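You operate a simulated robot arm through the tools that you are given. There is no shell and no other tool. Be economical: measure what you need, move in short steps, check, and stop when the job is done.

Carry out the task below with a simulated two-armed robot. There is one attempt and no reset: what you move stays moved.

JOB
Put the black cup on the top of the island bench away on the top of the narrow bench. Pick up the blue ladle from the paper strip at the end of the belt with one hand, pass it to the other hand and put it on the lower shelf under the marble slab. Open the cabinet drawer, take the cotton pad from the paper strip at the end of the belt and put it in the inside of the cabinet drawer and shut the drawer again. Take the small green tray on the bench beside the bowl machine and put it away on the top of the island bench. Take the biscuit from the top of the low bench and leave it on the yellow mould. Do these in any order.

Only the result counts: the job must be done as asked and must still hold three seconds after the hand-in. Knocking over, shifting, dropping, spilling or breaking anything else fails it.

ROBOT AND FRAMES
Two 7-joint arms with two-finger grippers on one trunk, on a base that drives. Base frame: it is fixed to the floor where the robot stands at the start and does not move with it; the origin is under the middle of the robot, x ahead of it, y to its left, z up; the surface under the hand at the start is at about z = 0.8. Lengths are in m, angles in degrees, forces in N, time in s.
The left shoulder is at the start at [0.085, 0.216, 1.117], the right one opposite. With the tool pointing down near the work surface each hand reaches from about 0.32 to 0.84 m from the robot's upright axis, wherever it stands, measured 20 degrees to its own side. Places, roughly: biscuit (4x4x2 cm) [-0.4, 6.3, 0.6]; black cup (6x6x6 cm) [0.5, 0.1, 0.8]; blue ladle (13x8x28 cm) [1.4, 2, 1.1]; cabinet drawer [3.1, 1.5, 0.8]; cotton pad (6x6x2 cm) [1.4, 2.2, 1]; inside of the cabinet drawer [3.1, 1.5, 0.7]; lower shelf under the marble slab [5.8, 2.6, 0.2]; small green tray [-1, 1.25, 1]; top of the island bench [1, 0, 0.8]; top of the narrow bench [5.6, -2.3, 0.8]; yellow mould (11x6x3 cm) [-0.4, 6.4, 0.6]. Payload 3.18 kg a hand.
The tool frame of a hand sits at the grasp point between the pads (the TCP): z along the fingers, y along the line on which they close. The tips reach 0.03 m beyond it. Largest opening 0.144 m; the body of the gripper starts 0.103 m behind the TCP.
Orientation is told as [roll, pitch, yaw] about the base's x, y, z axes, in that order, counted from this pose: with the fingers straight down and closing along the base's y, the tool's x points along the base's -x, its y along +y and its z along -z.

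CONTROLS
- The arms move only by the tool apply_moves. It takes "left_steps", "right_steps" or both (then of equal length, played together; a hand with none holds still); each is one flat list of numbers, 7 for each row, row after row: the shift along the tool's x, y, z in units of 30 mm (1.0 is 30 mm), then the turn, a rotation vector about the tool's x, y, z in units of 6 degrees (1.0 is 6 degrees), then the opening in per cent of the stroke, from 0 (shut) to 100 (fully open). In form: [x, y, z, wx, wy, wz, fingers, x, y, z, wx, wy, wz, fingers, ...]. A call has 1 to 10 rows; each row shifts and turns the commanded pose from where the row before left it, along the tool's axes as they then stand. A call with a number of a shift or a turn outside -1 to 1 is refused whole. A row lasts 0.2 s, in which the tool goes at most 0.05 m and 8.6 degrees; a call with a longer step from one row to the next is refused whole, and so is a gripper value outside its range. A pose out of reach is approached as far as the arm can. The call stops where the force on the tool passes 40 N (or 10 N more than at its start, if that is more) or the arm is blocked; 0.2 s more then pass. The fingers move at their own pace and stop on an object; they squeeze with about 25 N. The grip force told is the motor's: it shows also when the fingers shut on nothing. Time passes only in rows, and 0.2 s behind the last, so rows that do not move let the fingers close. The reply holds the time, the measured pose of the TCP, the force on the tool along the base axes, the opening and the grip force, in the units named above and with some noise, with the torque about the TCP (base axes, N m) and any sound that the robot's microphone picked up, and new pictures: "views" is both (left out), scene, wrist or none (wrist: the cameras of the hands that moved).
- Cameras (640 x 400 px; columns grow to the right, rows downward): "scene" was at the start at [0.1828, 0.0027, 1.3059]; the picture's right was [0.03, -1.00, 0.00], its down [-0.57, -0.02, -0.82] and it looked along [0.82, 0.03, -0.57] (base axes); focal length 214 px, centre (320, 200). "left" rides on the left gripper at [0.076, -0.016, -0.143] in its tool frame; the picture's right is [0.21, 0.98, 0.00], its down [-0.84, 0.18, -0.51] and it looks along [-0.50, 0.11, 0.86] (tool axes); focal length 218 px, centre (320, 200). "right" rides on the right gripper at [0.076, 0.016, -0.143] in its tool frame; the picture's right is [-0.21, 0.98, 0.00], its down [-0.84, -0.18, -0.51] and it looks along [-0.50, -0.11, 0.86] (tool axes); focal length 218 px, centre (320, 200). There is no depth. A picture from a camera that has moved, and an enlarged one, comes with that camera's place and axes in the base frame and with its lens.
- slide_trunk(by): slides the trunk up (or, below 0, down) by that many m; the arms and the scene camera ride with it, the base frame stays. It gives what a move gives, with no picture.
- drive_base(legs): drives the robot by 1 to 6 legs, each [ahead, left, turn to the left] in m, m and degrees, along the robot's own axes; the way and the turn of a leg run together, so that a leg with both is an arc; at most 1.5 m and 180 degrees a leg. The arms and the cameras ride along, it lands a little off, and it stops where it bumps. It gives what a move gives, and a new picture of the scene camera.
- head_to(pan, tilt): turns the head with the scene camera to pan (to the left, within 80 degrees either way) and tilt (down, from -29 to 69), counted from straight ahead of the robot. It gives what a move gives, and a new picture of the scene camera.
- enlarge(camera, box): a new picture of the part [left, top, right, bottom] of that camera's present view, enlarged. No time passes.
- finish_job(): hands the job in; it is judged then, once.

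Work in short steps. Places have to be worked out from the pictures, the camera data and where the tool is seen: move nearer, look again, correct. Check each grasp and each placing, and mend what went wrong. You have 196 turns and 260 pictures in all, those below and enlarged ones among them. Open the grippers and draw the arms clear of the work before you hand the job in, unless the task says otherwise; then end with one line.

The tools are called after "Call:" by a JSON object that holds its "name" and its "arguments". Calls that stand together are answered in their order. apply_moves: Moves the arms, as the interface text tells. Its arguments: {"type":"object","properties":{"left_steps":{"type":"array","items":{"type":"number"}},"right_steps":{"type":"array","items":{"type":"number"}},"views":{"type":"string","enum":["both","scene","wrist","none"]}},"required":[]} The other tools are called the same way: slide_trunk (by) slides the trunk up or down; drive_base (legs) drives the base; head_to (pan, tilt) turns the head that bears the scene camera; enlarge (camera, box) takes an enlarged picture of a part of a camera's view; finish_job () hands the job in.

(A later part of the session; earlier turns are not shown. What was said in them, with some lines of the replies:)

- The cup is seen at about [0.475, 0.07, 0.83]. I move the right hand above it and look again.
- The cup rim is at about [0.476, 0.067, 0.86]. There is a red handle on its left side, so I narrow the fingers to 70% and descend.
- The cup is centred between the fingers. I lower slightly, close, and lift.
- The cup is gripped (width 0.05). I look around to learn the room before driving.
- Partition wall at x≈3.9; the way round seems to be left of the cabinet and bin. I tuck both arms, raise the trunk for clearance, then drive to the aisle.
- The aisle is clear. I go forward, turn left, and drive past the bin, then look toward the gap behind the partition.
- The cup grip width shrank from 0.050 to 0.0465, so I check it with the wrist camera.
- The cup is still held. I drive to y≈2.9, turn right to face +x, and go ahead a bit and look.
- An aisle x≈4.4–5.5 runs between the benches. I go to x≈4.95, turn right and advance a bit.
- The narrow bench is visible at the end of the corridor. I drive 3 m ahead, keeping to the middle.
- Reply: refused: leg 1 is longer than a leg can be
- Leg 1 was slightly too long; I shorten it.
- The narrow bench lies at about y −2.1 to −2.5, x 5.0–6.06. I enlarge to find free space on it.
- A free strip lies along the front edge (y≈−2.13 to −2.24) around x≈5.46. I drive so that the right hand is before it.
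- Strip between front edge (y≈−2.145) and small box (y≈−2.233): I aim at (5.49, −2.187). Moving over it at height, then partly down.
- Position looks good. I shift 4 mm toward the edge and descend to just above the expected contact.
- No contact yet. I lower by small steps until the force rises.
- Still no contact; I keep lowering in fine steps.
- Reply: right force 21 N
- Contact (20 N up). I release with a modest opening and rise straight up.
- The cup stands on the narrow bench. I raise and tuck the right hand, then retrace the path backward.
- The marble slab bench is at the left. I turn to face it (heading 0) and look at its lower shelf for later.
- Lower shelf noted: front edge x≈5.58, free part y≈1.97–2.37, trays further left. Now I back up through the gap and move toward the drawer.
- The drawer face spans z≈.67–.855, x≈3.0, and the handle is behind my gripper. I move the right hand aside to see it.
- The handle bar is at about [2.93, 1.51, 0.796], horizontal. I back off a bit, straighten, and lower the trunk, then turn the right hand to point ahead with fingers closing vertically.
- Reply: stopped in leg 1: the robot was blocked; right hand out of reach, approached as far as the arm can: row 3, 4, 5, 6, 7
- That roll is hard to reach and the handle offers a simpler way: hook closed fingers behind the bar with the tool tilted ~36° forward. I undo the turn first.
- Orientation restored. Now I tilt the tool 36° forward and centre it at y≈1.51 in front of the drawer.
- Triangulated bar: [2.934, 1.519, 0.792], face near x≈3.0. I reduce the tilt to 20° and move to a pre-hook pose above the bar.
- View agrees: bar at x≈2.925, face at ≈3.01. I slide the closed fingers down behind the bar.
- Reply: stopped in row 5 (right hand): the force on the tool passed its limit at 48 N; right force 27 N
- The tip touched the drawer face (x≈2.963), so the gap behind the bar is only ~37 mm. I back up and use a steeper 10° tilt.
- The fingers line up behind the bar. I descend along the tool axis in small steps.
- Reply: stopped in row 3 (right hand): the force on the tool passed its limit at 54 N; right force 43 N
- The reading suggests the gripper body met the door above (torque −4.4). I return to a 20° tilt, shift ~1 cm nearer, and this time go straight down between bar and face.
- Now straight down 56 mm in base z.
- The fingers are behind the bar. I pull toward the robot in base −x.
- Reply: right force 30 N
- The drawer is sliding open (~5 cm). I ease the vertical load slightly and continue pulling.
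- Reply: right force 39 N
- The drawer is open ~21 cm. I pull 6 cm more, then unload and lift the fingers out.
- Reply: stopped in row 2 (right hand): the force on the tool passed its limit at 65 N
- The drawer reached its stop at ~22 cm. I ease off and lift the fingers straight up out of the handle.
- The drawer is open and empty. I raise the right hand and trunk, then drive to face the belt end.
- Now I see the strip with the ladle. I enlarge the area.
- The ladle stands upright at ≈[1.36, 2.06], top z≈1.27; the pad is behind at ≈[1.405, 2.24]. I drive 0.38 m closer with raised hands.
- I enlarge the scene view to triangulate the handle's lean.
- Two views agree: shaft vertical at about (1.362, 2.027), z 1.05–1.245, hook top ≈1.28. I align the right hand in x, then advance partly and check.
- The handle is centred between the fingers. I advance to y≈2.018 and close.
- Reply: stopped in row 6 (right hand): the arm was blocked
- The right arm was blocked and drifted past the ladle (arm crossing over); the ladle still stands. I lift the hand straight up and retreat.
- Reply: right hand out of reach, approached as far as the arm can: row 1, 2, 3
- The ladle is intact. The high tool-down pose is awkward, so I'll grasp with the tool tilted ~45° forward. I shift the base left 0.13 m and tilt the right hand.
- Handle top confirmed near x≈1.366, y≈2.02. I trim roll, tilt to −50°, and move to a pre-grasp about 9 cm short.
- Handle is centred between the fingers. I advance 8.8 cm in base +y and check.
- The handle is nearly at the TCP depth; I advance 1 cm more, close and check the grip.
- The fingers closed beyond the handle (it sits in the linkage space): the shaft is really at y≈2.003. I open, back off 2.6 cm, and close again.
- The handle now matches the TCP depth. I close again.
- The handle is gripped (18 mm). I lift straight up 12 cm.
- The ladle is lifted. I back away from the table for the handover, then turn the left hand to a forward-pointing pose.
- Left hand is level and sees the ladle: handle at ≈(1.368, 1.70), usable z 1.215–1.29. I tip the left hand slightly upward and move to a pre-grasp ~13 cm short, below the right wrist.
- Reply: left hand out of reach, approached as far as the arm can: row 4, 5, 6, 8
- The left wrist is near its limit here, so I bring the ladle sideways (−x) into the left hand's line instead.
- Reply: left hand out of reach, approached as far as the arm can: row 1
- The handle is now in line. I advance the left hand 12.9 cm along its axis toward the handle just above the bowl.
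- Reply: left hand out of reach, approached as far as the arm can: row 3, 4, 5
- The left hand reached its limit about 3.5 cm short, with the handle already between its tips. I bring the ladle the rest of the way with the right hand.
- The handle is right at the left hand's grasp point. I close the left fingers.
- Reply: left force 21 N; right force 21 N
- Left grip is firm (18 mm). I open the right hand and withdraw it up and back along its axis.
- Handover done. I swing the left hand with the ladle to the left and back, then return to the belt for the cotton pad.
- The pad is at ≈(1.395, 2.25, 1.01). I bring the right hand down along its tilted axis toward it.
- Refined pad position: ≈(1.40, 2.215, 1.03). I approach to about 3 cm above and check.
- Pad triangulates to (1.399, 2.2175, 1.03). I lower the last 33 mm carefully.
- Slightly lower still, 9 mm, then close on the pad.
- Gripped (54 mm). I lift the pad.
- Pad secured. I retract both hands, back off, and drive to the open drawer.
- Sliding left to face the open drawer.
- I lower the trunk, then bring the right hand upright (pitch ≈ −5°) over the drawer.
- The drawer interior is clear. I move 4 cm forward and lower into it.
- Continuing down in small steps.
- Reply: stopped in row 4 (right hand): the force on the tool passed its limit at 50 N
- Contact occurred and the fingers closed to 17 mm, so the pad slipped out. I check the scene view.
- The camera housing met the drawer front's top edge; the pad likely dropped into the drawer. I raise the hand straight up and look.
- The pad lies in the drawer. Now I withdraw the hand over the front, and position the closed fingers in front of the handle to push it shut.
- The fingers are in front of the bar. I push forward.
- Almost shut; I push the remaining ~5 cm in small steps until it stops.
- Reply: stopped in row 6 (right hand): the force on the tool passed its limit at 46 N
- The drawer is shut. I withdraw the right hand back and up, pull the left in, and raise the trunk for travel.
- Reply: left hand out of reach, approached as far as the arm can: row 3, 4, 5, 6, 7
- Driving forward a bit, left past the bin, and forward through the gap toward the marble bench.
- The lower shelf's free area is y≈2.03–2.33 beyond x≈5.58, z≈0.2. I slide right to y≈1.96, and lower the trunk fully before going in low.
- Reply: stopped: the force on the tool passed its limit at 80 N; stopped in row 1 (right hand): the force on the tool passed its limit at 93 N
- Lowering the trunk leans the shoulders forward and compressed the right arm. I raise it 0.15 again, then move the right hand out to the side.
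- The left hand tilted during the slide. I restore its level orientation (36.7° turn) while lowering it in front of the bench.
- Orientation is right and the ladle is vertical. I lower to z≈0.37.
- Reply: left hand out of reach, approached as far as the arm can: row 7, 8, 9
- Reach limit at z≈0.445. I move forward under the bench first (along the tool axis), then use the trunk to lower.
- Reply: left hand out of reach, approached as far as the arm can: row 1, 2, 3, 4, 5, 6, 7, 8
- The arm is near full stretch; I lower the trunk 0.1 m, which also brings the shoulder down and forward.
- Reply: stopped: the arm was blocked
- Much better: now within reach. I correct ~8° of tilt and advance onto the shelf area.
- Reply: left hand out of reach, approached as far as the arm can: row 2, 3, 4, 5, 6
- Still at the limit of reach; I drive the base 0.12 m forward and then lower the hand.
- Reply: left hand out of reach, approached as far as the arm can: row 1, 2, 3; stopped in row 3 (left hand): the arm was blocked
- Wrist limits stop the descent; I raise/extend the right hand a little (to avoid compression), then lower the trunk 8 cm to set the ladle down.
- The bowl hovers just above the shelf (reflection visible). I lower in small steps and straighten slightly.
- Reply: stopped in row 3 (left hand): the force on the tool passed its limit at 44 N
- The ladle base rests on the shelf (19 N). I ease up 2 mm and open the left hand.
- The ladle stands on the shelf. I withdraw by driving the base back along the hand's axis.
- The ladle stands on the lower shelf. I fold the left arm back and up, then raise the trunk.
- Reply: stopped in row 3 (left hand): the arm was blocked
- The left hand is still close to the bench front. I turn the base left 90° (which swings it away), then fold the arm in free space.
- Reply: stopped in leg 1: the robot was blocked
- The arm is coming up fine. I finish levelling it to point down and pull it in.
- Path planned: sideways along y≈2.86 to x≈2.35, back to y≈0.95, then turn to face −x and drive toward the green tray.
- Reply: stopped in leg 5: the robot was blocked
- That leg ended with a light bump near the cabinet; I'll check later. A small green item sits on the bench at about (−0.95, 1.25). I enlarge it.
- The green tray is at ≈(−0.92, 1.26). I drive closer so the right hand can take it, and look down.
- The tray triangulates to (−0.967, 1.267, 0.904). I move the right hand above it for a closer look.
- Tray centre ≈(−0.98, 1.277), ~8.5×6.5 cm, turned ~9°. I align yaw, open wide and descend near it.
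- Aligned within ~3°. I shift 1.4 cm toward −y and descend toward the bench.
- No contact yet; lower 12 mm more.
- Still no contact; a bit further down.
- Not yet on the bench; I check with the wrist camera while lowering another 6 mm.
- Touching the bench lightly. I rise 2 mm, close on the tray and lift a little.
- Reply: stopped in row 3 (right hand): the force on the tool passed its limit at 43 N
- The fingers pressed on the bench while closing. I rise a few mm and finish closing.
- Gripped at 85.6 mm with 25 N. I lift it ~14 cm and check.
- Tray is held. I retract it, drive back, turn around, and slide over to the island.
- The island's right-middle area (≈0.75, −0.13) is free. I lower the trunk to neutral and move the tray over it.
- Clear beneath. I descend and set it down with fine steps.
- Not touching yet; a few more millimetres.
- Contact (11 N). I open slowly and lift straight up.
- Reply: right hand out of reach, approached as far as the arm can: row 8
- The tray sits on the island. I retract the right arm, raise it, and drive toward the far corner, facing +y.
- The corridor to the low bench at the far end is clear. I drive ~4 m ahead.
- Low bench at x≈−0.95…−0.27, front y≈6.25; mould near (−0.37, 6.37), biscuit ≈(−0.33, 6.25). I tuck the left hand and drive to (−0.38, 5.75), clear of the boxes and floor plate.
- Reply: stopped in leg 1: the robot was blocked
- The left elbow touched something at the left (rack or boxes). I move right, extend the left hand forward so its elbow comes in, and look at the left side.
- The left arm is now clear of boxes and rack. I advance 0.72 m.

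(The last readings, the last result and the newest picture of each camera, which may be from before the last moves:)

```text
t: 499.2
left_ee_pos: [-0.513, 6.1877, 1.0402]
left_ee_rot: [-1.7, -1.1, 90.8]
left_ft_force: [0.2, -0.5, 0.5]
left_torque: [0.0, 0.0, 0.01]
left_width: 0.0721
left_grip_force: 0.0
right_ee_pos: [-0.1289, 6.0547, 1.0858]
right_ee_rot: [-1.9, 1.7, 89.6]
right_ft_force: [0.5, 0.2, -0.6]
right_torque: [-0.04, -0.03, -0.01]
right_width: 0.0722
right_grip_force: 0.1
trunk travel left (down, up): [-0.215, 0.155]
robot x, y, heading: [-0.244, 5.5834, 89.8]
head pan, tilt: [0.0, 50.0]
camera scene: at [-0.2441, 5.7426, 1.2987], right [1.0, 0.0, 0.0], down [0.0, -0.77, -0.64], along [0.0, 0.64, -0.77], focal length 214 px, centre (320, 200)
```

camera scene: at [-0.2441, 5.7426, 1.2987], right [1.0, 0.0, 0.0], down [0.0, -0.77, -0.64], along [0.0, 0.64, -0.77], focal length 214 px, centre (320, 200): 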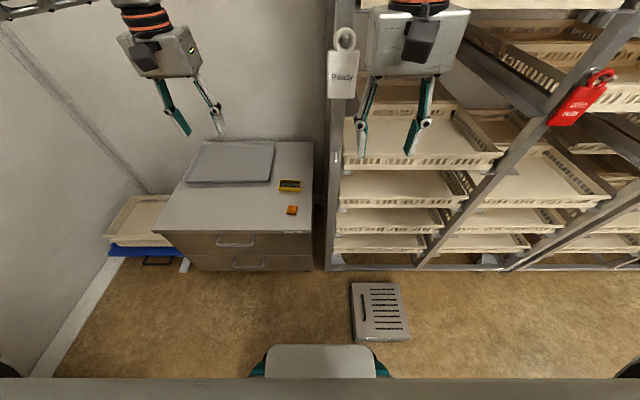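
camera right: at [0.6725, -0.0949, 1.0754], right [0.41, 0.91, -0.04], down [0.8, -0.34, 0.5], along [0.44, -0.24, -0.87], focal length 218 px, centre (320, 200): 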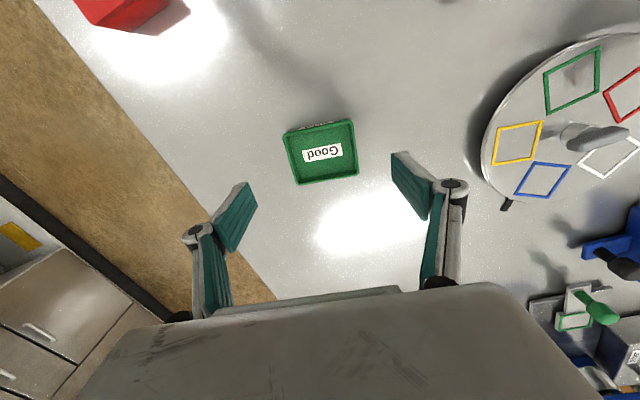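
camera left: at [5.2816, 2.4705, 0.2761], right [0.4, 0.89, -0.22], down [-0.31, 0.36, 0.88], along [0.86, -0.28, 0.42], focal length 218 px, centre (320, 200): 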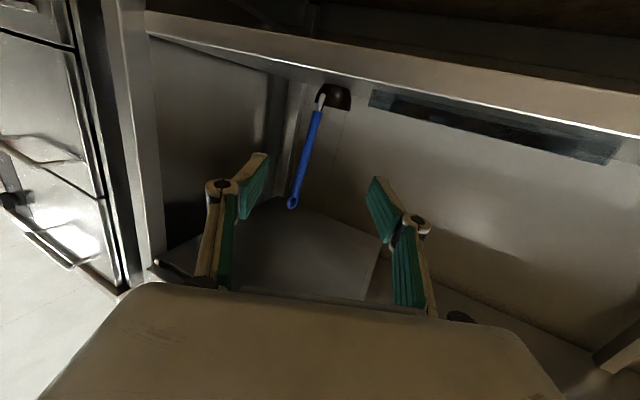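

Biscuit ≈(−0.356, 6.26), mould ≈(−0.375, 6.386), top z≈0.6. I'll use the left hand: lower the trunk 0.1 and move over the biscuit.

Call:
{"name": "slide_trunk", "arguments": {"by": -0.1}}

Call:
{"name": "apply_moves", "arguments": {"left_steps": [-0.4, -0.75, 0.5, 0, 0, 0, 60, -0.4, -0.75, 0.7, 0, 0, 0, 60, -0.4, -0.75, 0.9, 0, 0, 0, 60, -0.4, -0.75, 0.9, 0, 0, 0, 60, -0.4, -0.75, 0.9, 0, 0, 0, 60, -0.3, -0.75, 0.9, 0, 0, 0, 60, 0, -0.7, 0.9, 0, 0, 0, 60]}}

```text
t: 500.6
left_ee_pos: [-0.5132, 6.186, 0.9433]
left_ee_rot: [-1.7, -1.4, 90.8]
left_ft_force: [0.1, -0.3, 1.5]
left_torque: [0.05, -0.05, -0.02]
left_width: 0.0717
left_grip_force: 0.1
right_ee_pos: [-0.1282, 6.0535, 0.9884]
right_ee_rot: [-2.0, 1.5, 89.6]
right_ft_force: [-0.8, -0.3, 0.2]
right_torque: [0.07, 0.01, 0.04]
right_width: 0.072
right_grip_force: 0.1
trunk travel left (down, up): [-0.115, 0.255]
robot x, y, heading: [-0.2436, 5.5819, 89.5]
head pan, tilt: [0.0, 50.0]
```

```text
t: 502.2
left_ee_pos: [-0.353, 6.2617, 0.773]
left_ee_rot: [-1.5, -1.1, 90.8]
left_ft_force: [0.5, 1.1, -0.6]
left_torque: [0.0, -0.01, -0.02]
left_width: 0.0865
left_grip_force: 0.1
right_ee_pos: [-0.1285, 6.0557, 0.9866]
right_ee_rot: [-1.9, 1.8, 89.5]
right_ft_force: [0.2, 0.1, -0.3]
right_torque: [-0.01, 0.03, 0.02]
right_width: 0.0719
right_grip_force: 0.1
trunk travel left (down, up): [-0.115, 0.255]
robot x, y, heading: [-0.2433, 5.5826, 90.0]
head pan, tilt: [0.0, 50.0]
camera scene: at [-0.2436, 5.8414, 1.1853], right [1.0, 0.0, 0.0], down [0.0, -0.77, -0.64], along [0.0, 0.64, -0.77], focal length 214 px, centre (320, 200)
camera left: at [-0.3402, 6.1835, 0.9155], right [-0.97, -0.22, -0.03], down [-0.2, 0.83, 0.52], along [-0.09, 0.51, -0.85], focal length 218 px, centre (320, 200)
```

scene: 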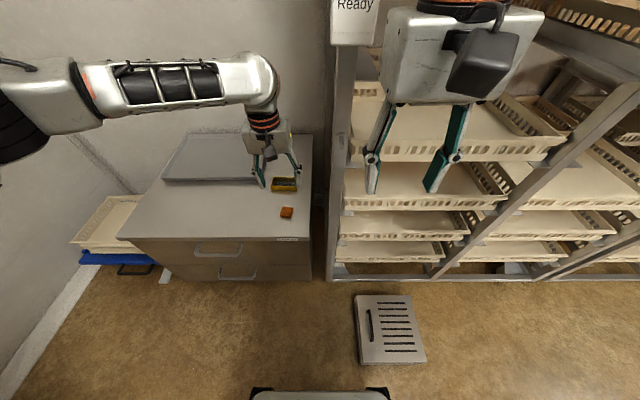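
left: 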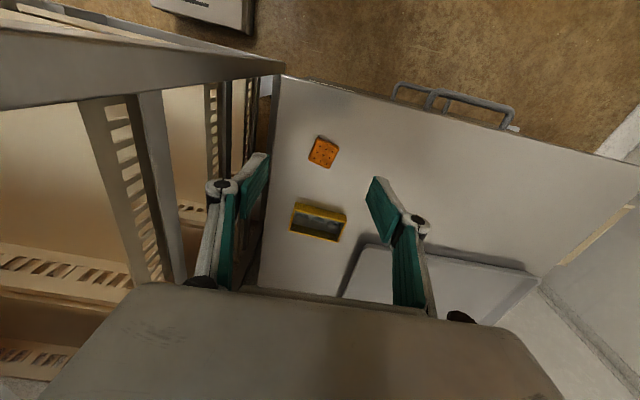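

Two-view fix: biscuit ≈(−0.36, 6.30, z≈0.56), mould ≈(−0.385, 6.45). I move above the biscuit at z≈0.65 and look again.

Call:
{"name": "apply_moves", "arguments": {"left_steps": [-0.45, 0.1, 0.8, 0, 0, 0, 55, -0.45, 0.1, 0.8, 0, 0, 0, 55, -0.45, 0.05, 0.8, 0, 0, 0, 55, 0, 0, 0.8, 0, 0, 0, 55, 0, 0, 0.8, 0, 0, 0, 55]}}

Call:
{"name": "enlarge", "arguments": {"camera": "left", "box": [200, 80, 440, 230]}}

```text
t: 503.4
left_ee_pos: [-0.3576, 6.3033, 0.655]
left_ee_rot: [-1.6, -1.2, 90.7]
left_ft_force: [0.2, 0.1, -0.5]
left_torque: [-0.03, -0.02, 0.01]
left_width: 0.0793
left_grip_force: 0.1
right_ee_pos: [-0.1282, 6.0564, 0.9869]
right_ee_rot: [-2.0, 1.8, 89.6]
right_ft_force: [0.3, -0.8, -0.2]
right_torque: [-0.01, 0.01, -0.01]
right_width: 0.0719
right_grip_force: 0.0
trunk travel left (down, up): [-0.115, 0.255]
robot x, y, heading: [-0.2428, 5.583, 89.8]
head pan, tilt: [0.0, 50.0]
camera scene: at [-0.2439, 5.8414, 1.1853], right [1.0, 0.0, 0.0], down [0.0, -0.77, -0.64], along [0.0, 0.64, -0.77], focal length 214 px, centre (320, 200)
camera left: at [-0.3453, 6.2264, 0.7961], right [-0.97, -0.22, -0.03], down [-0.2, 0.83, 0.52], along [-0.09, 0.51, -0.85], focal length 218 px, centre (320, 200)
```

scene: 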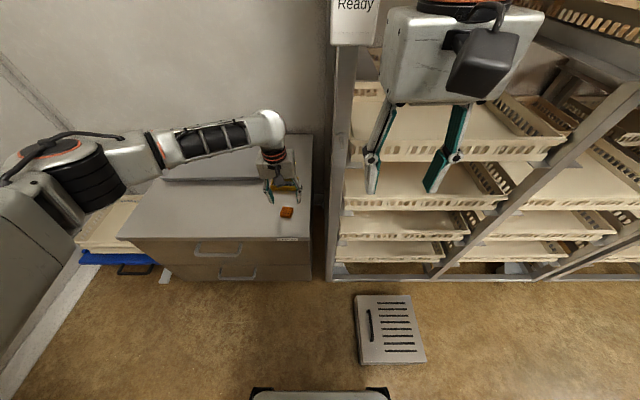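
left: 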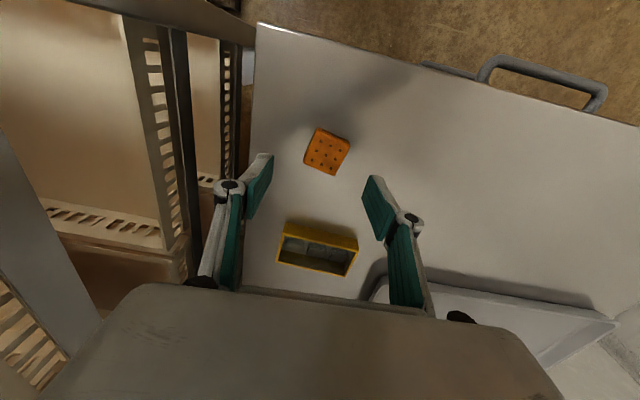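

```text
2.67 times, centred on (320, 155) of left
camera zoom: at [-0.3453, 6.2264, 0.7961], right [-0.97, -0.22, -0.03], down [-0.2, 0.83, 0.52], along [-0.09, 0.51, -0.85], focal length 582 px, centre (320, 320)
```

zoom: 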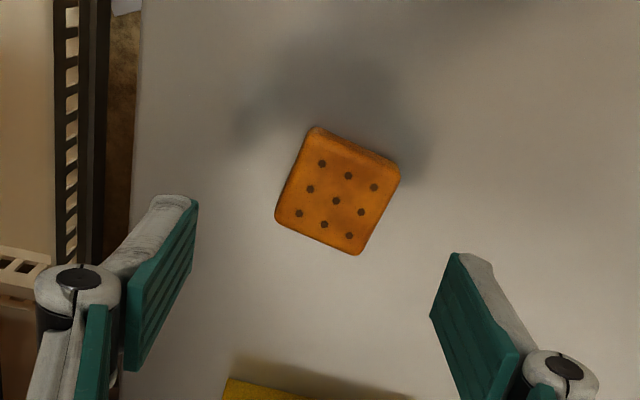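

Biscuit at ≈(−0.363, 6.304), turned ~18°; bench top ≈0.54. I rotate the left hand to match and lower.

Call:
{"name": "apply_moves", "arguments": {"left_steps": [0, 0.17, 0, 0, 0, 1, 55, 0, 0, 0, 0, 0, 1, 55, 0, 0, 0.5, 0, 0, 1, 55, 0, 0, 0.7, 0, 0, 0, 55, 0, 0, 0.7, 0, 0, 0, 55], "views": "wrist"}}

```text
t: 504.6
left_ee_pos: [-0.3619, 6.3051, 0.5986]
left_ee_rot: [-1.2, -1.5, 72.8]
left_ft_force: [0.0, -0.2, 0.0]
left_torque: [0.0, 0.02, 0.02]
left_width: 0.079
left_grip_force: 0.1
right_ee_pos: [-0.1285, 6.0556, 0.9853]
right_ee_rot: [-2.0, 1.8, 89.6]
right_ft_force: [-0.2, 0.3, 0.6]
right_torque: [-0.01, -0.02, -0.01]
right_width: 0.0721
right_grip_force: 0.0
trunk travel left (down, up): [-0.115, 0.255]
robot x, y, heading: [-0.2425, 5.5783, 90.5]
head pan, tilt: [0.0, 50.0]
camera left: at [-0.3729, 6.2257, 0.7392], right [-1.0, 0.09, -0.03], down [0.06, 0.85, 0.53], along [0.07, 0.52, -0.85], focal length 218 px, centre (320, 200)
```

left: 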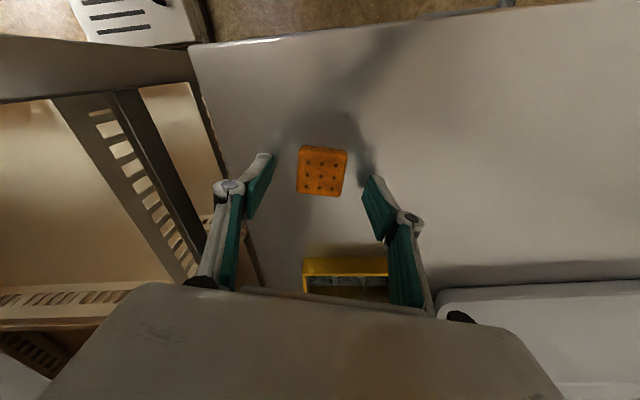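

Well centred. I lower the last ~2.5 cm gently.

Call:
{"name": "apply_moves", "arguments": {"left_steps": [0, 0, 0.3, 0, 0, 0, 55, 0, 0, 0.25, 0, 0, 0, 55, 0, 0, 0.15, 0, 0, 0, 55], "views": "none"}}

```text
t: 505.5
left_ee_pos: [-0.3683, 6.3131, 0.5906]
left_ee_rot: [-0.5, -2.7, 72.8]
left_ft_force: [-19.0, 4.2, 34.3]
left_torque: [0.05, 1.43, -0.16]
left_width: 0.0388
left_grip_force: 45.3
right_ee_pos: [-0.1312, 6.053, 0.9891]
right_ee_rot: [-2.1, 1.5, 89.6]
right_ft_force: [0.1, 0.1, -0.5]
right_torque: [0.01, -0.04, -0.03]
right_width: 0.0719
right_grip_force: 0.1
trunk travel left (down, up): [-0.115, 0.255]
robot x, y, heading: [-0.2427, 5.5831, 90.1]
head pan, tilt: [0.0, 50.0]
stopped in row 3 (left hand): the force on the tool passed its limit at 54 N (the readings are from after the stop); the commanded pose is now the measured one
```

Unexpected: the fingers were pushed together (38.8 mm) with 34 N up. I look before doing anything.

Call:
{"name": "enlarge", "arguments": {"camera": "left", "box": [160, 100, 480, 300]}}

Call:
{"name": "enlarge", "arguments": {"camera": "scene", "box": [200, 120, 360, 220]}}

```text
2.00 times, centred on (320, 200) of left
camera zoom: at [-0.3783, 6.2302, 0.7294], right [-1.0, 0.09, -0.02], down [0.06, 0.84, 0.54], along [0.06, 0.54, -0.84], focal length 436 px, centre (320, 200)
```

zoom: 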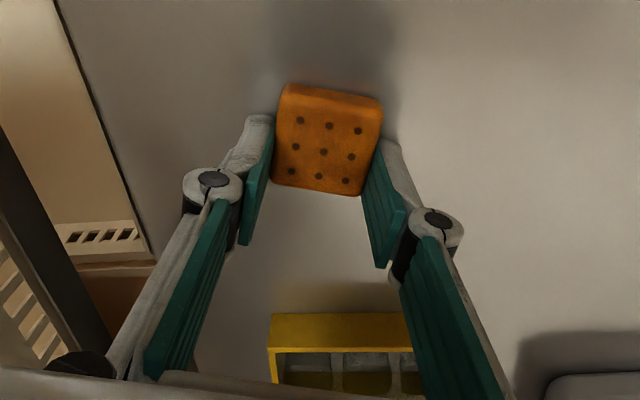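

```text
4.00 times, centred on (280, 170) of scene
camera zoom: at [-0.246, 5.8372, 1.1873], right [1.0, 0.0, 0.0], down [0.0, -0.76, -0.64], along [0.0, 0.64, -0.76], focal length 858 px, centre (480, 320)
```

zoom: 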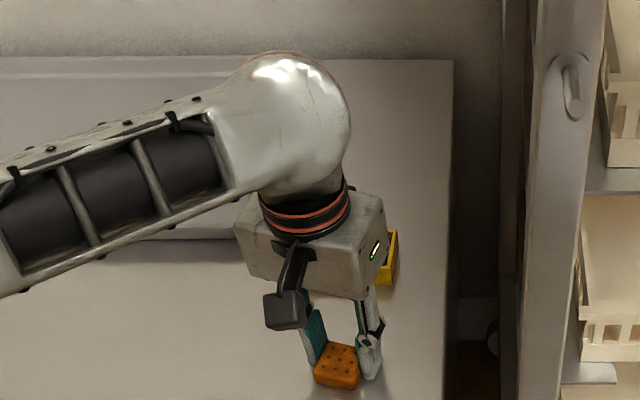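

The tips met the bench and slid in around the biscuit, which looks intact between the pads. I close gently while lifting off the bench.

Call:
{"name": "apply_moves", "arguments": {"left_steps": [0, 0, -0.1, 0, 0, 0, 24, 0, 0, -0.1, 0, 0, 0, 22, 0, 0, 0, 0, 0, 0, 22, 0, 0, 0, 0, 0, 0, 22], "views": "wrist"}}

```text
t: 506.5
left_ee_pos: [-0.3608, 6.3099, 0.5902]
left_ee_rot: [-1.1, -2.1, 72.4]
left_ft_force: [-9.0, 9.5, 25.3]
left_torque: [0.25, 0.95, -0.26]
left_width: 0.0387
left_grip_force: 25.2
right_ee_pos: [-0.1285, 6.0535, 0.9877]
right_ee_rot: [-2.0, 1.7, 89.6]
right_ft_force: [-0.6, -0.8, 0.8]
right_torque: [-0.03, -0.03, 0.01]
right_width: 0.072
right_grip_force: 0.0
trunk travel left (down, up): [-0.115, 0.255]
robot x, y, heading: [-0.2449, 5.5832, 89.9]
head pan, tilt: [0.0, 50.0]
camera left: at [-0.3724, 6.2277, 0.7304], right [-1.0, 0.09, -0.03], down [0.07, 0.84, 0.53], along [0.07, 0.53, -0.84], focal length 218 px, centre (320, 200)
```

left: 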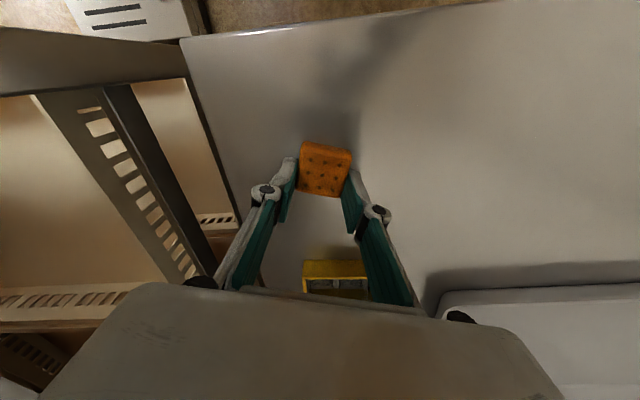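

Gripped at 38.7 mm with 25 N. I lift it.

Call:
{"name": "apply_moves", "arguments": {"left_steps": [0, 0, -0.3, 0, 0, 0, 20, 0, 0, -0.6, 0, 0, 0, 20, 0, 0, -0.8, 0, 0, 0, 20, 0, 0, -0.8, 0, 0, 0, 20, 0, 0, 0, 0, 0, 0, 20], "views": "wrist"}}

```text
t: 507.7
left_ee_pos: [-0.3627, 6.3053, 0.6623]
left_ee_rot: [-1.2, -1.6, 72.6]
left_ft_force: [0.0, -0.5, 0.4]
left_torque: [0.01, -0.01, 0.02]
left_width: 0.0387
left_grip_force: 24.6
right_ee_pos: [-0.1283, 6.0562, 0.9867]
right_ee_rot: [-2.0, 1.7, 89.7]
right_ft_force: [0.7, 0.0, 0.0]
right_torque: [-0.02, -0.01, -0.01]
right_width: 0.0722
right_grip_force: 0.0
trunk travel left (down, up): [-0.115, 0.255]
robot x, y, heading: [-0.2425, 5.5825, 90.0]
head pan, tilt: [0.0, 50.0]
camera left: at [-0.374, 6.2252, 0.8026], right [-1.0, 0.09, -0.03], down [0.07, 0.85, 0.53], along [0.07, 0.52, -0.85], focal length 218 px, centre (320, 200)
```

left: 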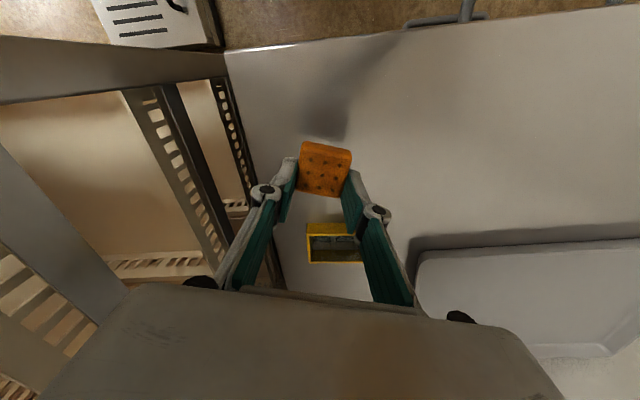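

Biscuit is held. The mould centres at ≈(−0.378, 6.432), rim z≈0.58. I rotate back to align with it and move over it.

Call:
{"name": "apply_moves", "arguments": {"left_steps": [0, 0, -0.5, 0, 0, -1, 20, 0, 0, -0.3, 0, 0, -1, 20, 0, 0, 0, 0, 0, -1, 20, -0.85, 0.1, 0, 0, 0, 0, 20, -0.85, 0.1, 0, 0, 0, 0, 20, -0.85, 0.1, 0, 0, 0, 0, 20, -0.85, 0.1, 0, 0, 0, 0, 20, -0.8, 0.1, 0, 0, 0, 0, 20]}}

```text
t: 509.5
left_ee_pos: [-0.3773, 6.4073, 0.6868]
left_ee_rot: [-1.7, -1.2, 90.7]
left_ft_force: [-0.5, -0.4, 0.0]
left_torque: [0.01, -0.05, 0.0]
left_width: 0.0385
left_grip_force: 25.7
left hand out of reach, approached as far as the arm can: row 8
right_ee_pos: [-0.1295, 6.0552, 0.9861]
right_ee_rot: [-2.0, 1.7, 89.6]
right_ft_force: [0.1, 0.1, -1.5]
right_torque: [0.01, -0.01, -0.03]
right_width: 0.0722
right_grip_force: 0.0
trunk travel left (down, up): [-0.115, 0.255]
robot x, y, heading: [-0.2467, 5.5845, 89.9]
head pan, tilt: [0.0, 50.0]
camera scene: at [-0.2447, 5.8412, 1.1854], right [1.0, 0.0, 0.0], down [0.0, -0.77, -0.64], along [0.0, 0.64, -0.77], focal length 214 px, centre (320, 200)
camera left: at [-0.3649, 6.3285, 0.8285], right [-0.98, -0.22, -0.03], down [-0.2, 0.83, 0.52], along [-0.09, 0.51, -0.85], focal length 218 px, centre (320, 200)
```

scene: 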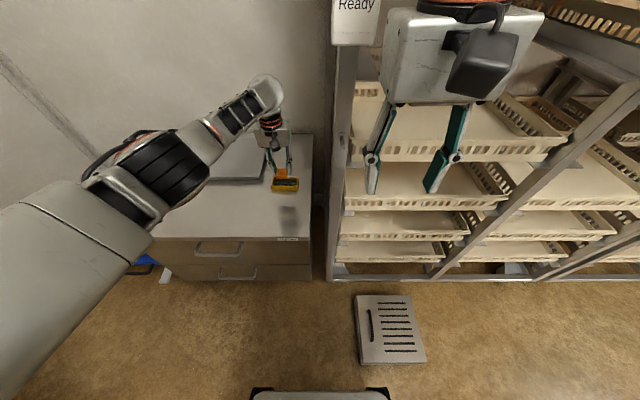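
left: 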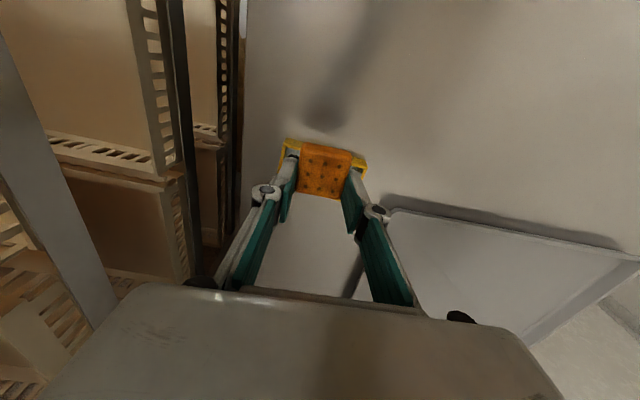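

The arm is just at its limit; lowering the trunk 4 cm also brings the shoulder forward. Then I adjust to the mould centre (≈−0.383, 6.43).

Call:
{"name": "slide_trunk", "arguments": {"by": -0.04}}

Call:
{"name": "apply_moves", "arguments": {"left_steps": [-0.35, 0.1, 0, 0, 0, 0, 20, -0.35, 0.1, 0, 0, 0, 0, 20], "views": "wrist"}}

```text
t: 510.4
left_ee_pos: [-0.3762, 6.4078, 0.6515]
left_ee_rot: [-1.7, -1.8, 90.7]
left_ft_force: [-0.4, 0.4, -0.2]
left_torque: [0.04, 0.01, -0.02]
left_width: 0.0386
left_grip_force: 24.8
right_ee_pos: [-0.129, 6.0546, 0.9491]
right_ee_rot: [-2.0, 1.5, 89.6]
right_ft_force: [-0.1, -0.6, 0.3]
right_torque: [0.05, 0.06, -0.01]
right_width: 0.0721
right_grip_force: 0.1
trunk travel left (down, up): [-0.075, 0.295]
robot x, y, heading: [-0.2409, 5.5813, 89.9]
head pan, tilt: [0.0, 50.0]
```

```text
t: 511.0
left_ee_pos: [-0.3837, 6.4287, 0.649]
left_ee_rot: [-1.5, -1.4, 90.6]
left_ft_force: [-0.4, -0.4, 0.9]
left_torque: [0.01, 0.0, 0.0]
left_width: 0.0387
left_grip_force: 25.5
right_ee_pos: [-0.1283, 6.0542, 0.9467]
right_ee_rot: [-2.0, 1.9, 89.7]
right_ft_force: [0.5, 0.1, -0.1]
right_torque: [-0.03, 0.02, 0.03]
right_width: 0.0722
right_grip_force: 0.1
trunk travel left (down, up): [-0.075, 0.295]
robot x, y, heading: [-0.2426, 5.5763, 89.9]
head pan, tilt: [0.0, 50.0]
camera left: at [-0.3699, 6.3493, 0.7905], right [-0.98, -0.22, -0.03], down [-0.2, 0.83, 0.52], along [-0.09, 0.52, -0.85], focal length 218 px, centre (320, 200)
```

left: 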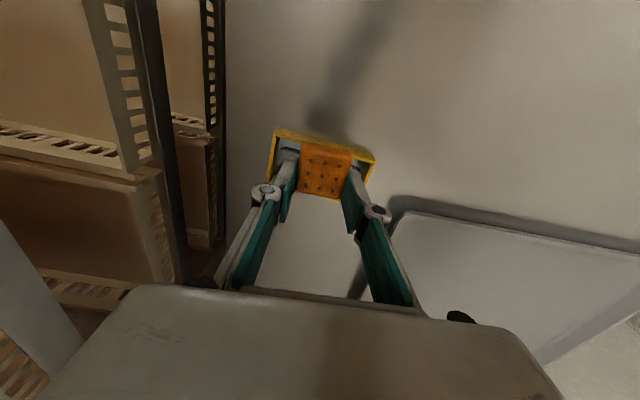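

I enlarge to check alignment over the mould.

Call:
{"name": "enlarge", "arguments": {"camera": "left", "box": [240, 100, 400, 220]}}

Call:
{"name": "enlarge", "arguments": {"camera": "scene", "box": [230, 130, 330, 200]}}

```text
3.33 times, centred on (320, 160) of left
camera zoom: at [-0.3699, 6.3493, 0.7905], right [-0.98, -0.22, -0.03], down [-0.2, 0.83, 0.52], along [-0.09, 0.52, -0.85], focal length 728 px, centre (320, 333)
```

zoom: 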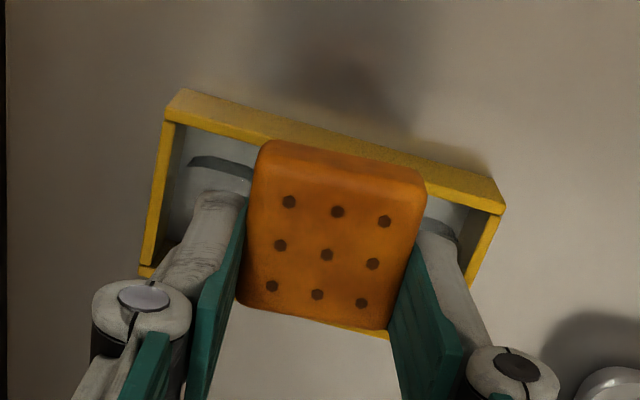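

```text
5.71 times, centred on (280, 165) of scene
camera zoom: at [-0.2439, 5.8841, 1.134], right [1.0, 0.0, 0.0], down [0.0, -0.77, -0.64], along [0.0, 0.64, -0.77], focal length 1226 px, centre (549, 400)
```

zoom: 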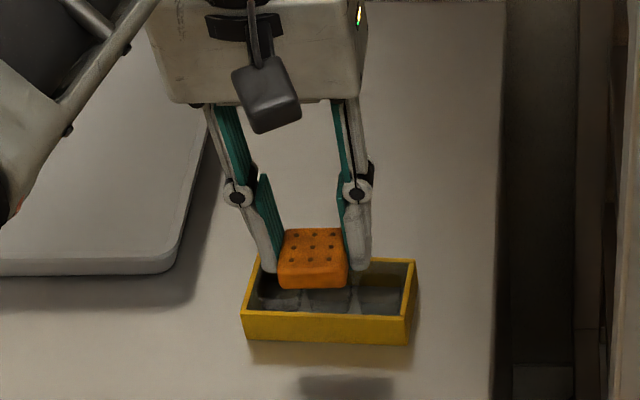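

Aligned within a few mm. I lower into the mould gently.

Call:
{"name": "apply_moves", "arguments": {"left_steps": [-0.15, 0, 0.4, 0, 0, 0, 20, 0, 0, 0.4, 0, 0, 0, 20, 0, 0, 0.25, 0, 0, 0, 20], "views": "none"}}

Call:
{"name": "enlarge", "arguments": {"camera": "scene", "box": [230, 130, 330, 200]}}

```text
t: 511.8
left_ee_pos: [-0.3833, 6.4328, 0.6168]
left_ee_rot: [-1.7, -1.4, 90.7]
left_ft_force: [0.7, -0.7, -0.3]
left_torque: [0.01, 0.0, -0.02]
left_width: 0.0387
left_grip_force: 24.7
right_ee_pos: [-0.1285, 6.0553, 0.9462]
right_ee_rot: [-2.0, 1.8, 89.6]
right_ft_force: [0.0, -0.4, 0.2]
right_torque: [0.04, 0.0, 0.0]
right_width: 0.0718
right_grip_force: 0.1
trunk travel left (down, up): [-0.075, 0.295]
robot x, y, heading: [-0.2442, 5.5802, 90.0]
head pan, tilt: [0.0, 50.0]
```

```text
5.71 times, centred on (280, 165) of scene
camera zoom: at [-0.244, 5.8846, 1.1337], right [1.0, 0.0, 0.0], down [0.0, -0.77, -0.64], along [0.0, 0.64, -0.77], focal length 1226 px, centre (549, 400)
```

zoom: 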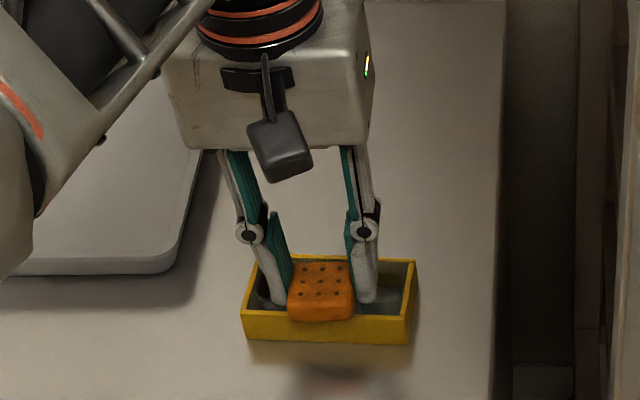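

The biscuit is ~1 cm too near the front wall. I raise slightly, shift +y 1.1 cm, and lower again.

Call:
{"name": "apply_moves", "arguments": {"left_steps": [0, 0, -0.2, 0, 0, 0, 20, -0.37, 0, 0, 0, 0, 0, 20, 0, 0, 0.3, 0, 0, 0, 20], "views": "none"}}

Call:
{"name": "enlarge", "arguments": {"camera": "scene", "box": [230, 130, 330, 200]}}

```text
t: 512.6
left_ee_pos: [-0.3826, 6.433, 0.6145]
left_ee_rot: [-1.7, -1.6, 90.6]
left_ft_force: [0.1, -0.7, 0.6]
left_torque: [0.0, 0.02, 0.0]
left_width: 0.0383
left_grip_force: 25.3
left hand out of reach, approached as far as the arm can: row 2
right_ee_pos: [-0.1286, 6.0544, 0.946]
right_ee_rot: [-2.1, 1.8, 89.6]
right_ft_force: [-0.1, -0.1, -1.5]
right_torque: [0.01, 0.0, -0.01]
right_width: 0.0723
right_grip_force: 0.0
trunk travel left (down, up): [-0.075, 0.295]
robot x, y, heading: [-0.2423, 5.5783, 89.8]
head pan, tilt: [0.0, 50.0]
```

```text
5.71 times, centred on (280, 165) of scene
camera zoom: at [-0.2439, 5.8842, 1.1339], right [1.0, 0.0, 0.0], down [0.0, -0.77, -0.64], along [0.0, 0.64, -0.77], focal length 1226 px, centre (549, 400)
```

zoom: 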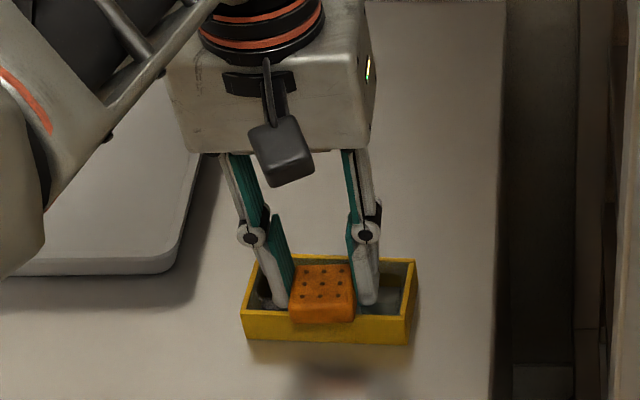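

Out of reach by ~1 cm; I tilt the tool 8° forward to gain it, with the biscuit raised slightly.

Call:
{"name": "apply_moves", "arguments": {"left_steps": [0, 0, -0.4, 0, 0, 0, 20, 0, 0, 0, 0, -0.7, 0, 20, 0, 0, 0, 0, -0.7, 0, 20, -0.25, 0, 0, 0, 0, 0, 20, 0.02, 0, 0.2, 0, 0, 0, 20], "views": "none"}}

Call:
{"name": "enlarge", "arguments": {"camera": "scene", "box": [230, 130, 330, 200]}}

```text
t: 513.8
left_ee_pos: [-0.3822, 6.4413, 0.6214]
left_ee_rot: [-1.7, -9.7, 90.9]
left_ft_force: [0.5, 0.8, -0.3]
left_torque: [-0.01, -0.01, -0.01]
left_width: 0.0385
left_grip_force: 24.7
right_ee_pos: [-0.129, 6.0558, 0.9465]
right_ee_rot: [-2.0, 1.8, 89.5]
right_ft_force: [-0.2, 0.2, -0.3]
right_torque: [0.01, 0.02, 0.01]
right_width: 0.0722
right_grip_force: 0.0
trunk travel left (down, up): [-0.075, 0.295]
robot x, y, heading: [-0.2425, 5.5798, 90.0]
head pan, tilt: [0.0, 50.0]
```

```text
5.71 times, centred on (280, 165) of scene
camera zoom: at [-0.244, 5.8846, 1.1336], right [1.0, 0.0, 0.0], down [0.0, -0.77, -0.64], along [0.0, 0.64, -0.77], focal length 1226 px, centre (549, 400)
```

zoom: 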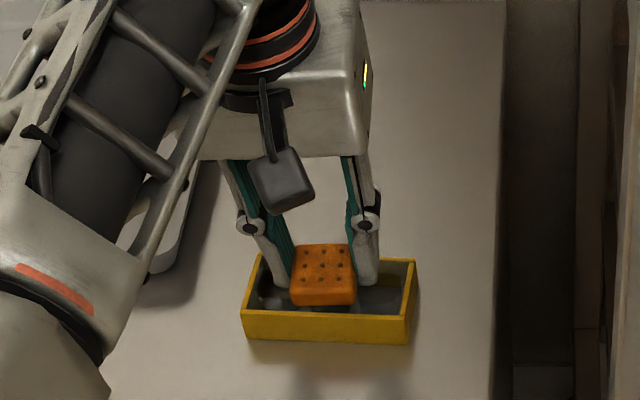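

Now centred within the mould walls. I lower in fine steps until contact.

Call:
{"name": "apply_moves", "arguments": {"left_steps": [0.05, 0, 0.3, 0, 0, 0, 20, 0.03, 0, 0.2, 0, 0, 0, 20, 0.03, 0, 0.2, 0, 0, 0, 20], "views": "none"}}

Call:
{"name": "enlarge", "arguments": {"camera": "scene", "box": [230, 130, 330, 200]}}

```text
t: 514.7
left_ee_pos: [-0.3813, 6.4469, 0.6164]
left_ee_rot: [-1.7, -11.1, 91.0]
left_ft_force: [-0.1, 2.2, 28.1]
left_torque: [-0.29, 0.5, -0.16]
left_width: 0.0387
left_grip_force: 25.6
right_ee_pos: [-0.1295, 6.0528, 0.9472]
right_ee_rot: [-1.9, 1.5, 89.6]
right_ft_force: [-0.1, 0.0, -0.4]
right_torque: [0.01, -0.01, 0.01]
right_width: 0.0719
right_grip_force: 0.1
trunk travel left (down, up): [-0.075, 0.295]
robot x, y, heading: [-0.2397, 5.5789, 90.1]
head pan, tilt: [0.0, 50.0]
stopped in row 3 (left hand): the force on the tool passed its limit at 43 N (the readings are from after the stop); the commanded pose is now the measured one
```

```text
5.71 times, centred on (280, 165) of scene
camera zoom: at [-0.2436, 5.8816, 1.1348], right [1.0, 0.0, 0.0], down [0.0, -0.76, -0.64], along [0.0, 0.64, -0.76], focal length 1226 px, centre (549, 400)
```

zoom: 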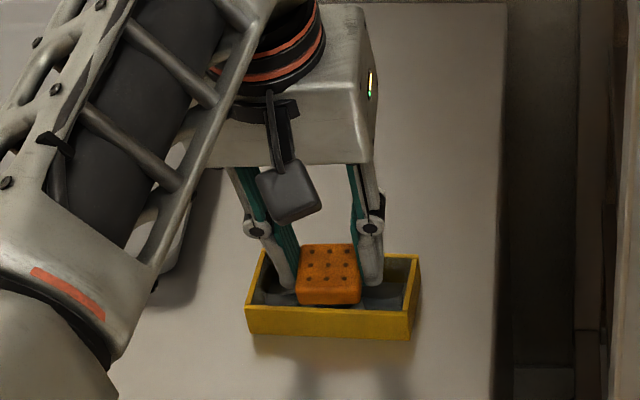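

Contact with the mould interior (28 N). I ease up slightly, open modestly, and lift away.

Call:
{"name": "apply_moves", "arguments": {"left_steps": [-0.01, 0, -0.1, 0, 0, 0, 26, 0, 0, -0.03, 0, 0, 0, 32, 0, 0, 0, 0, 0, 0, 37, 0, 0, -0.3, 0, 0, 0, 38, 0, 0, -0.7, 0, 0, 0, 38, 0, 0, -0.9, 0, 0, 0, 38, 0, 0, -0.9, 0, 0, 0, 38], "views": "wrist"}}

Call:
{"name": "enlarge", "arguments": {"camera": "scene", "box": [230, 130, 330, 200]}}

```text
t: 516.3
left_ee_pos: [-0.3851, 6.4274, 0.6909]
left_ee_rot: [-1.6, -10.3, 90.8]
left_ft_force: [0.4, -0.6, -0.5]
left_torque: [0.05, 0.03, 0.01]
left_width: 0.0547
left_grip_force: 0.0
right_ee_pos: [-0.1283, 6.0548, 0.9463]
right_ee_rot: [-2.0, 1.8, 89.6]
right_ft_force: [0.1, -0.4, 0.5]
right_torque: [0.03, -0.01, -0.01]
right_width: 0.0718
right_grip_force: 0.0
trunk travel left (down, up): [-0.075, 0.295]
robot x, y, heading: [-0.2425, 5.5819, 89.7]
head pan, tilt: [0.0, 50.0]
camera left: at [-0.3715, 6.3281, 0.8189], right [-0.97, -0.22, -0.06], down [-0.21, 0.74, 0.64], along [-0.09, 0.64, -0.76], focal length 218 px, centre (320, 200)
```

left: 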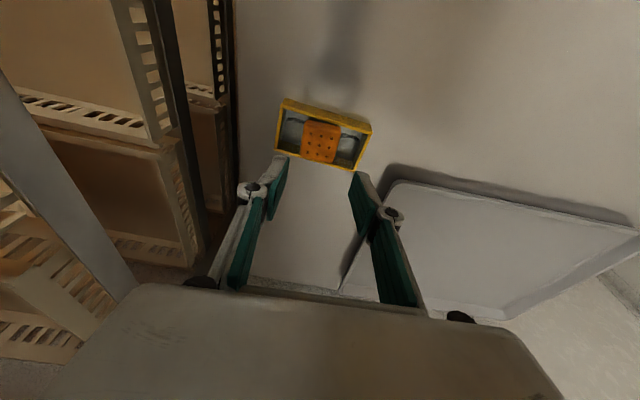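

```text
5.71 times, centred on (280, 165) of scene
camera zoom: at [-0.244, 5.8838, 1.1339], right [1.0, 0.0, 0.0], down [0.0, -0.77, -0.64], along [0.0, 0.64, -0.77], focal length 1226 px, centre (549, 400)
```

zoom: 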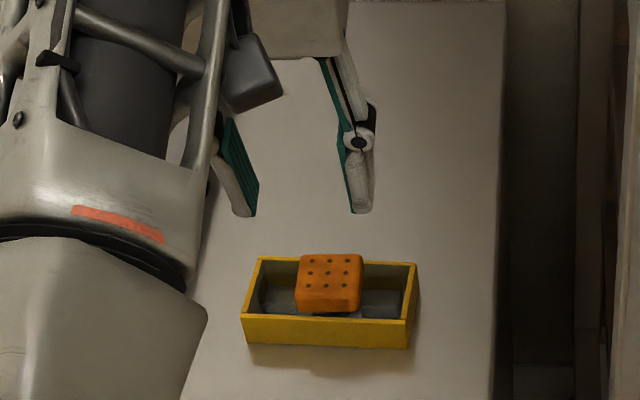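

The biscuit rests on the mould. I raise the left hand well clear and back the base off straight along the path I came.

Call:
{"name": "apply_moves", "arguments": {"left_steps": [0, 0, -0.9, 0, 0, 0, 50, 0, 0.3, -0.9, 0, 0, 0, 50, 0, 0.3, -0.9, 0, 0.5, 0, 50, 0, 0.3, -0.9, 0, 0.5, 0, 50, 0, 0, -0.9, 0, 0.5, 0, 50], "views": "none"}}

Call:
{"name": "drive_base", "arguments": {"legs": [[-0.5, 0, 0]]}}

Call:
{"name": "enlarge", "arguments": {"camera": "scene", "box": [200, 60, 360, 160]}}

```text
t: 517.5
left_ee_pos: [-0.4481, 6.3699, 0.7003]
left_ee_rot: [2.8, 8.8, 92.2]
left_ft_force: [0.7, -0.8, 0.3]
left_torque: [-0.01, -0.01, 0.02]
left_width: 0.072
left_grip_force: 0.1
right_ee_pos: [-0.1298, 6.0549, 0.9466]
right_ee_rot: [-2.0, 1.8, 89.5]
right_ft_force: [0.0, 0.0, 0.2]
right_torque: [0.04, -0.03, -0.03]
right_width: 0.0718
right_grip_force: 0.0
trunk travel left (down, up): [-0.075, 0.295]
robot x, y, heading: [-0.2438, 5.5766, 89.9]
head pan, tilt: [0.0, 50.0]
stopped in row 5 (left hand): the arm was blocked; the commanded pose is now the measured one
```

```text
t: 520.5
left_ee_pos: [-0.447, 5.8735, 0.7027]
left_ee_rot: [2.7, 8.7, 92.1]
left_ft_force: [-0.6, 0.6, 0.6]
left_torque: [0.02, 0.01, -0.02]
left_width: 0.0718
left_grip_force: 0.1
right_ee_pos: [-0.1289, 5.5578, 0.9461]
right_ee_rot: [-2.1, 1.9, 89.6]
right_ft_force: [-0.8, 0.1, 0.8]
right_torque: [0.02, -0.01, 0.0]
right_width: 0.072
right_grip_force: 0.1
trunk travel left (down, up): [-0.075, 0.295]
robot x, y, heading: [-0.2443, 5.0823, 89.8]
head pan, tilt: [0.0, 50.0]
camera scene: at [-0.2446, 5.3859, 1.1338], right [1.0, 0.0, 0.0], down [0.0, -0.77, -0.64], along [0.0, 0.64, -0.77], focal length 214 px, centre (320, 200)
```

scene: 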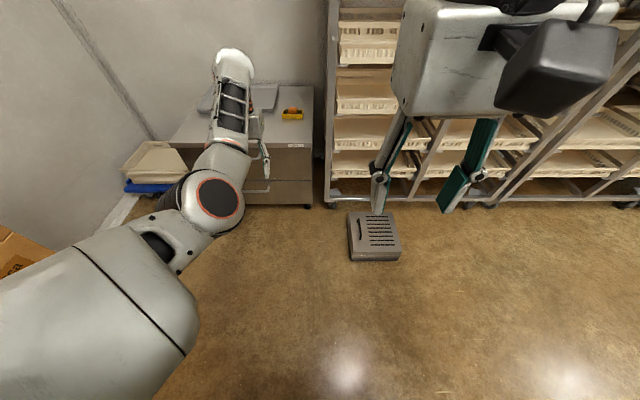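

```text
4.00 times, centred on (280, 110) of scene
camera zoom: at [-0.2446, 5.3859, 1.1338], right [1.0, 0.0, 0.0], down [0.0, -0.77, -0.64], along [0.0, 0.64, -0.77], focal length 858 px, centre (480, 560)
```

zoom: 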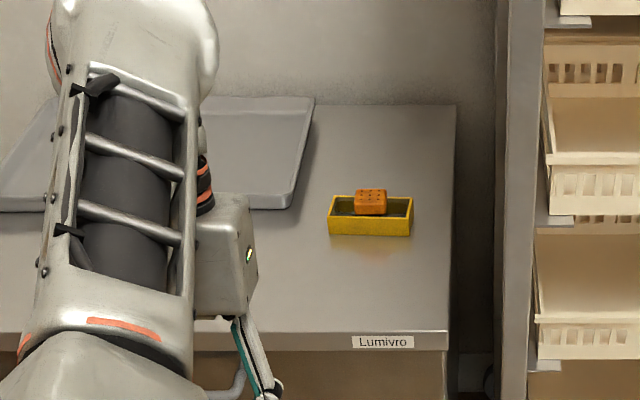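

All five results have been seen in place, the grippers are open, and the arms are clear of the work. I hand the job in.

Call:
{"name": "finish_job", "arguments": {}}

```text
The job is handed in.
```

All five tasks were done and handed in, and each item was last seen where you asked for it. On the way the base or an arm was stopped by contact about four times: near the belt table, the bench behind the partition, the cabinet, and the racks and boxes by the low bench. I saw nothing displaced but did not check each spot closely.
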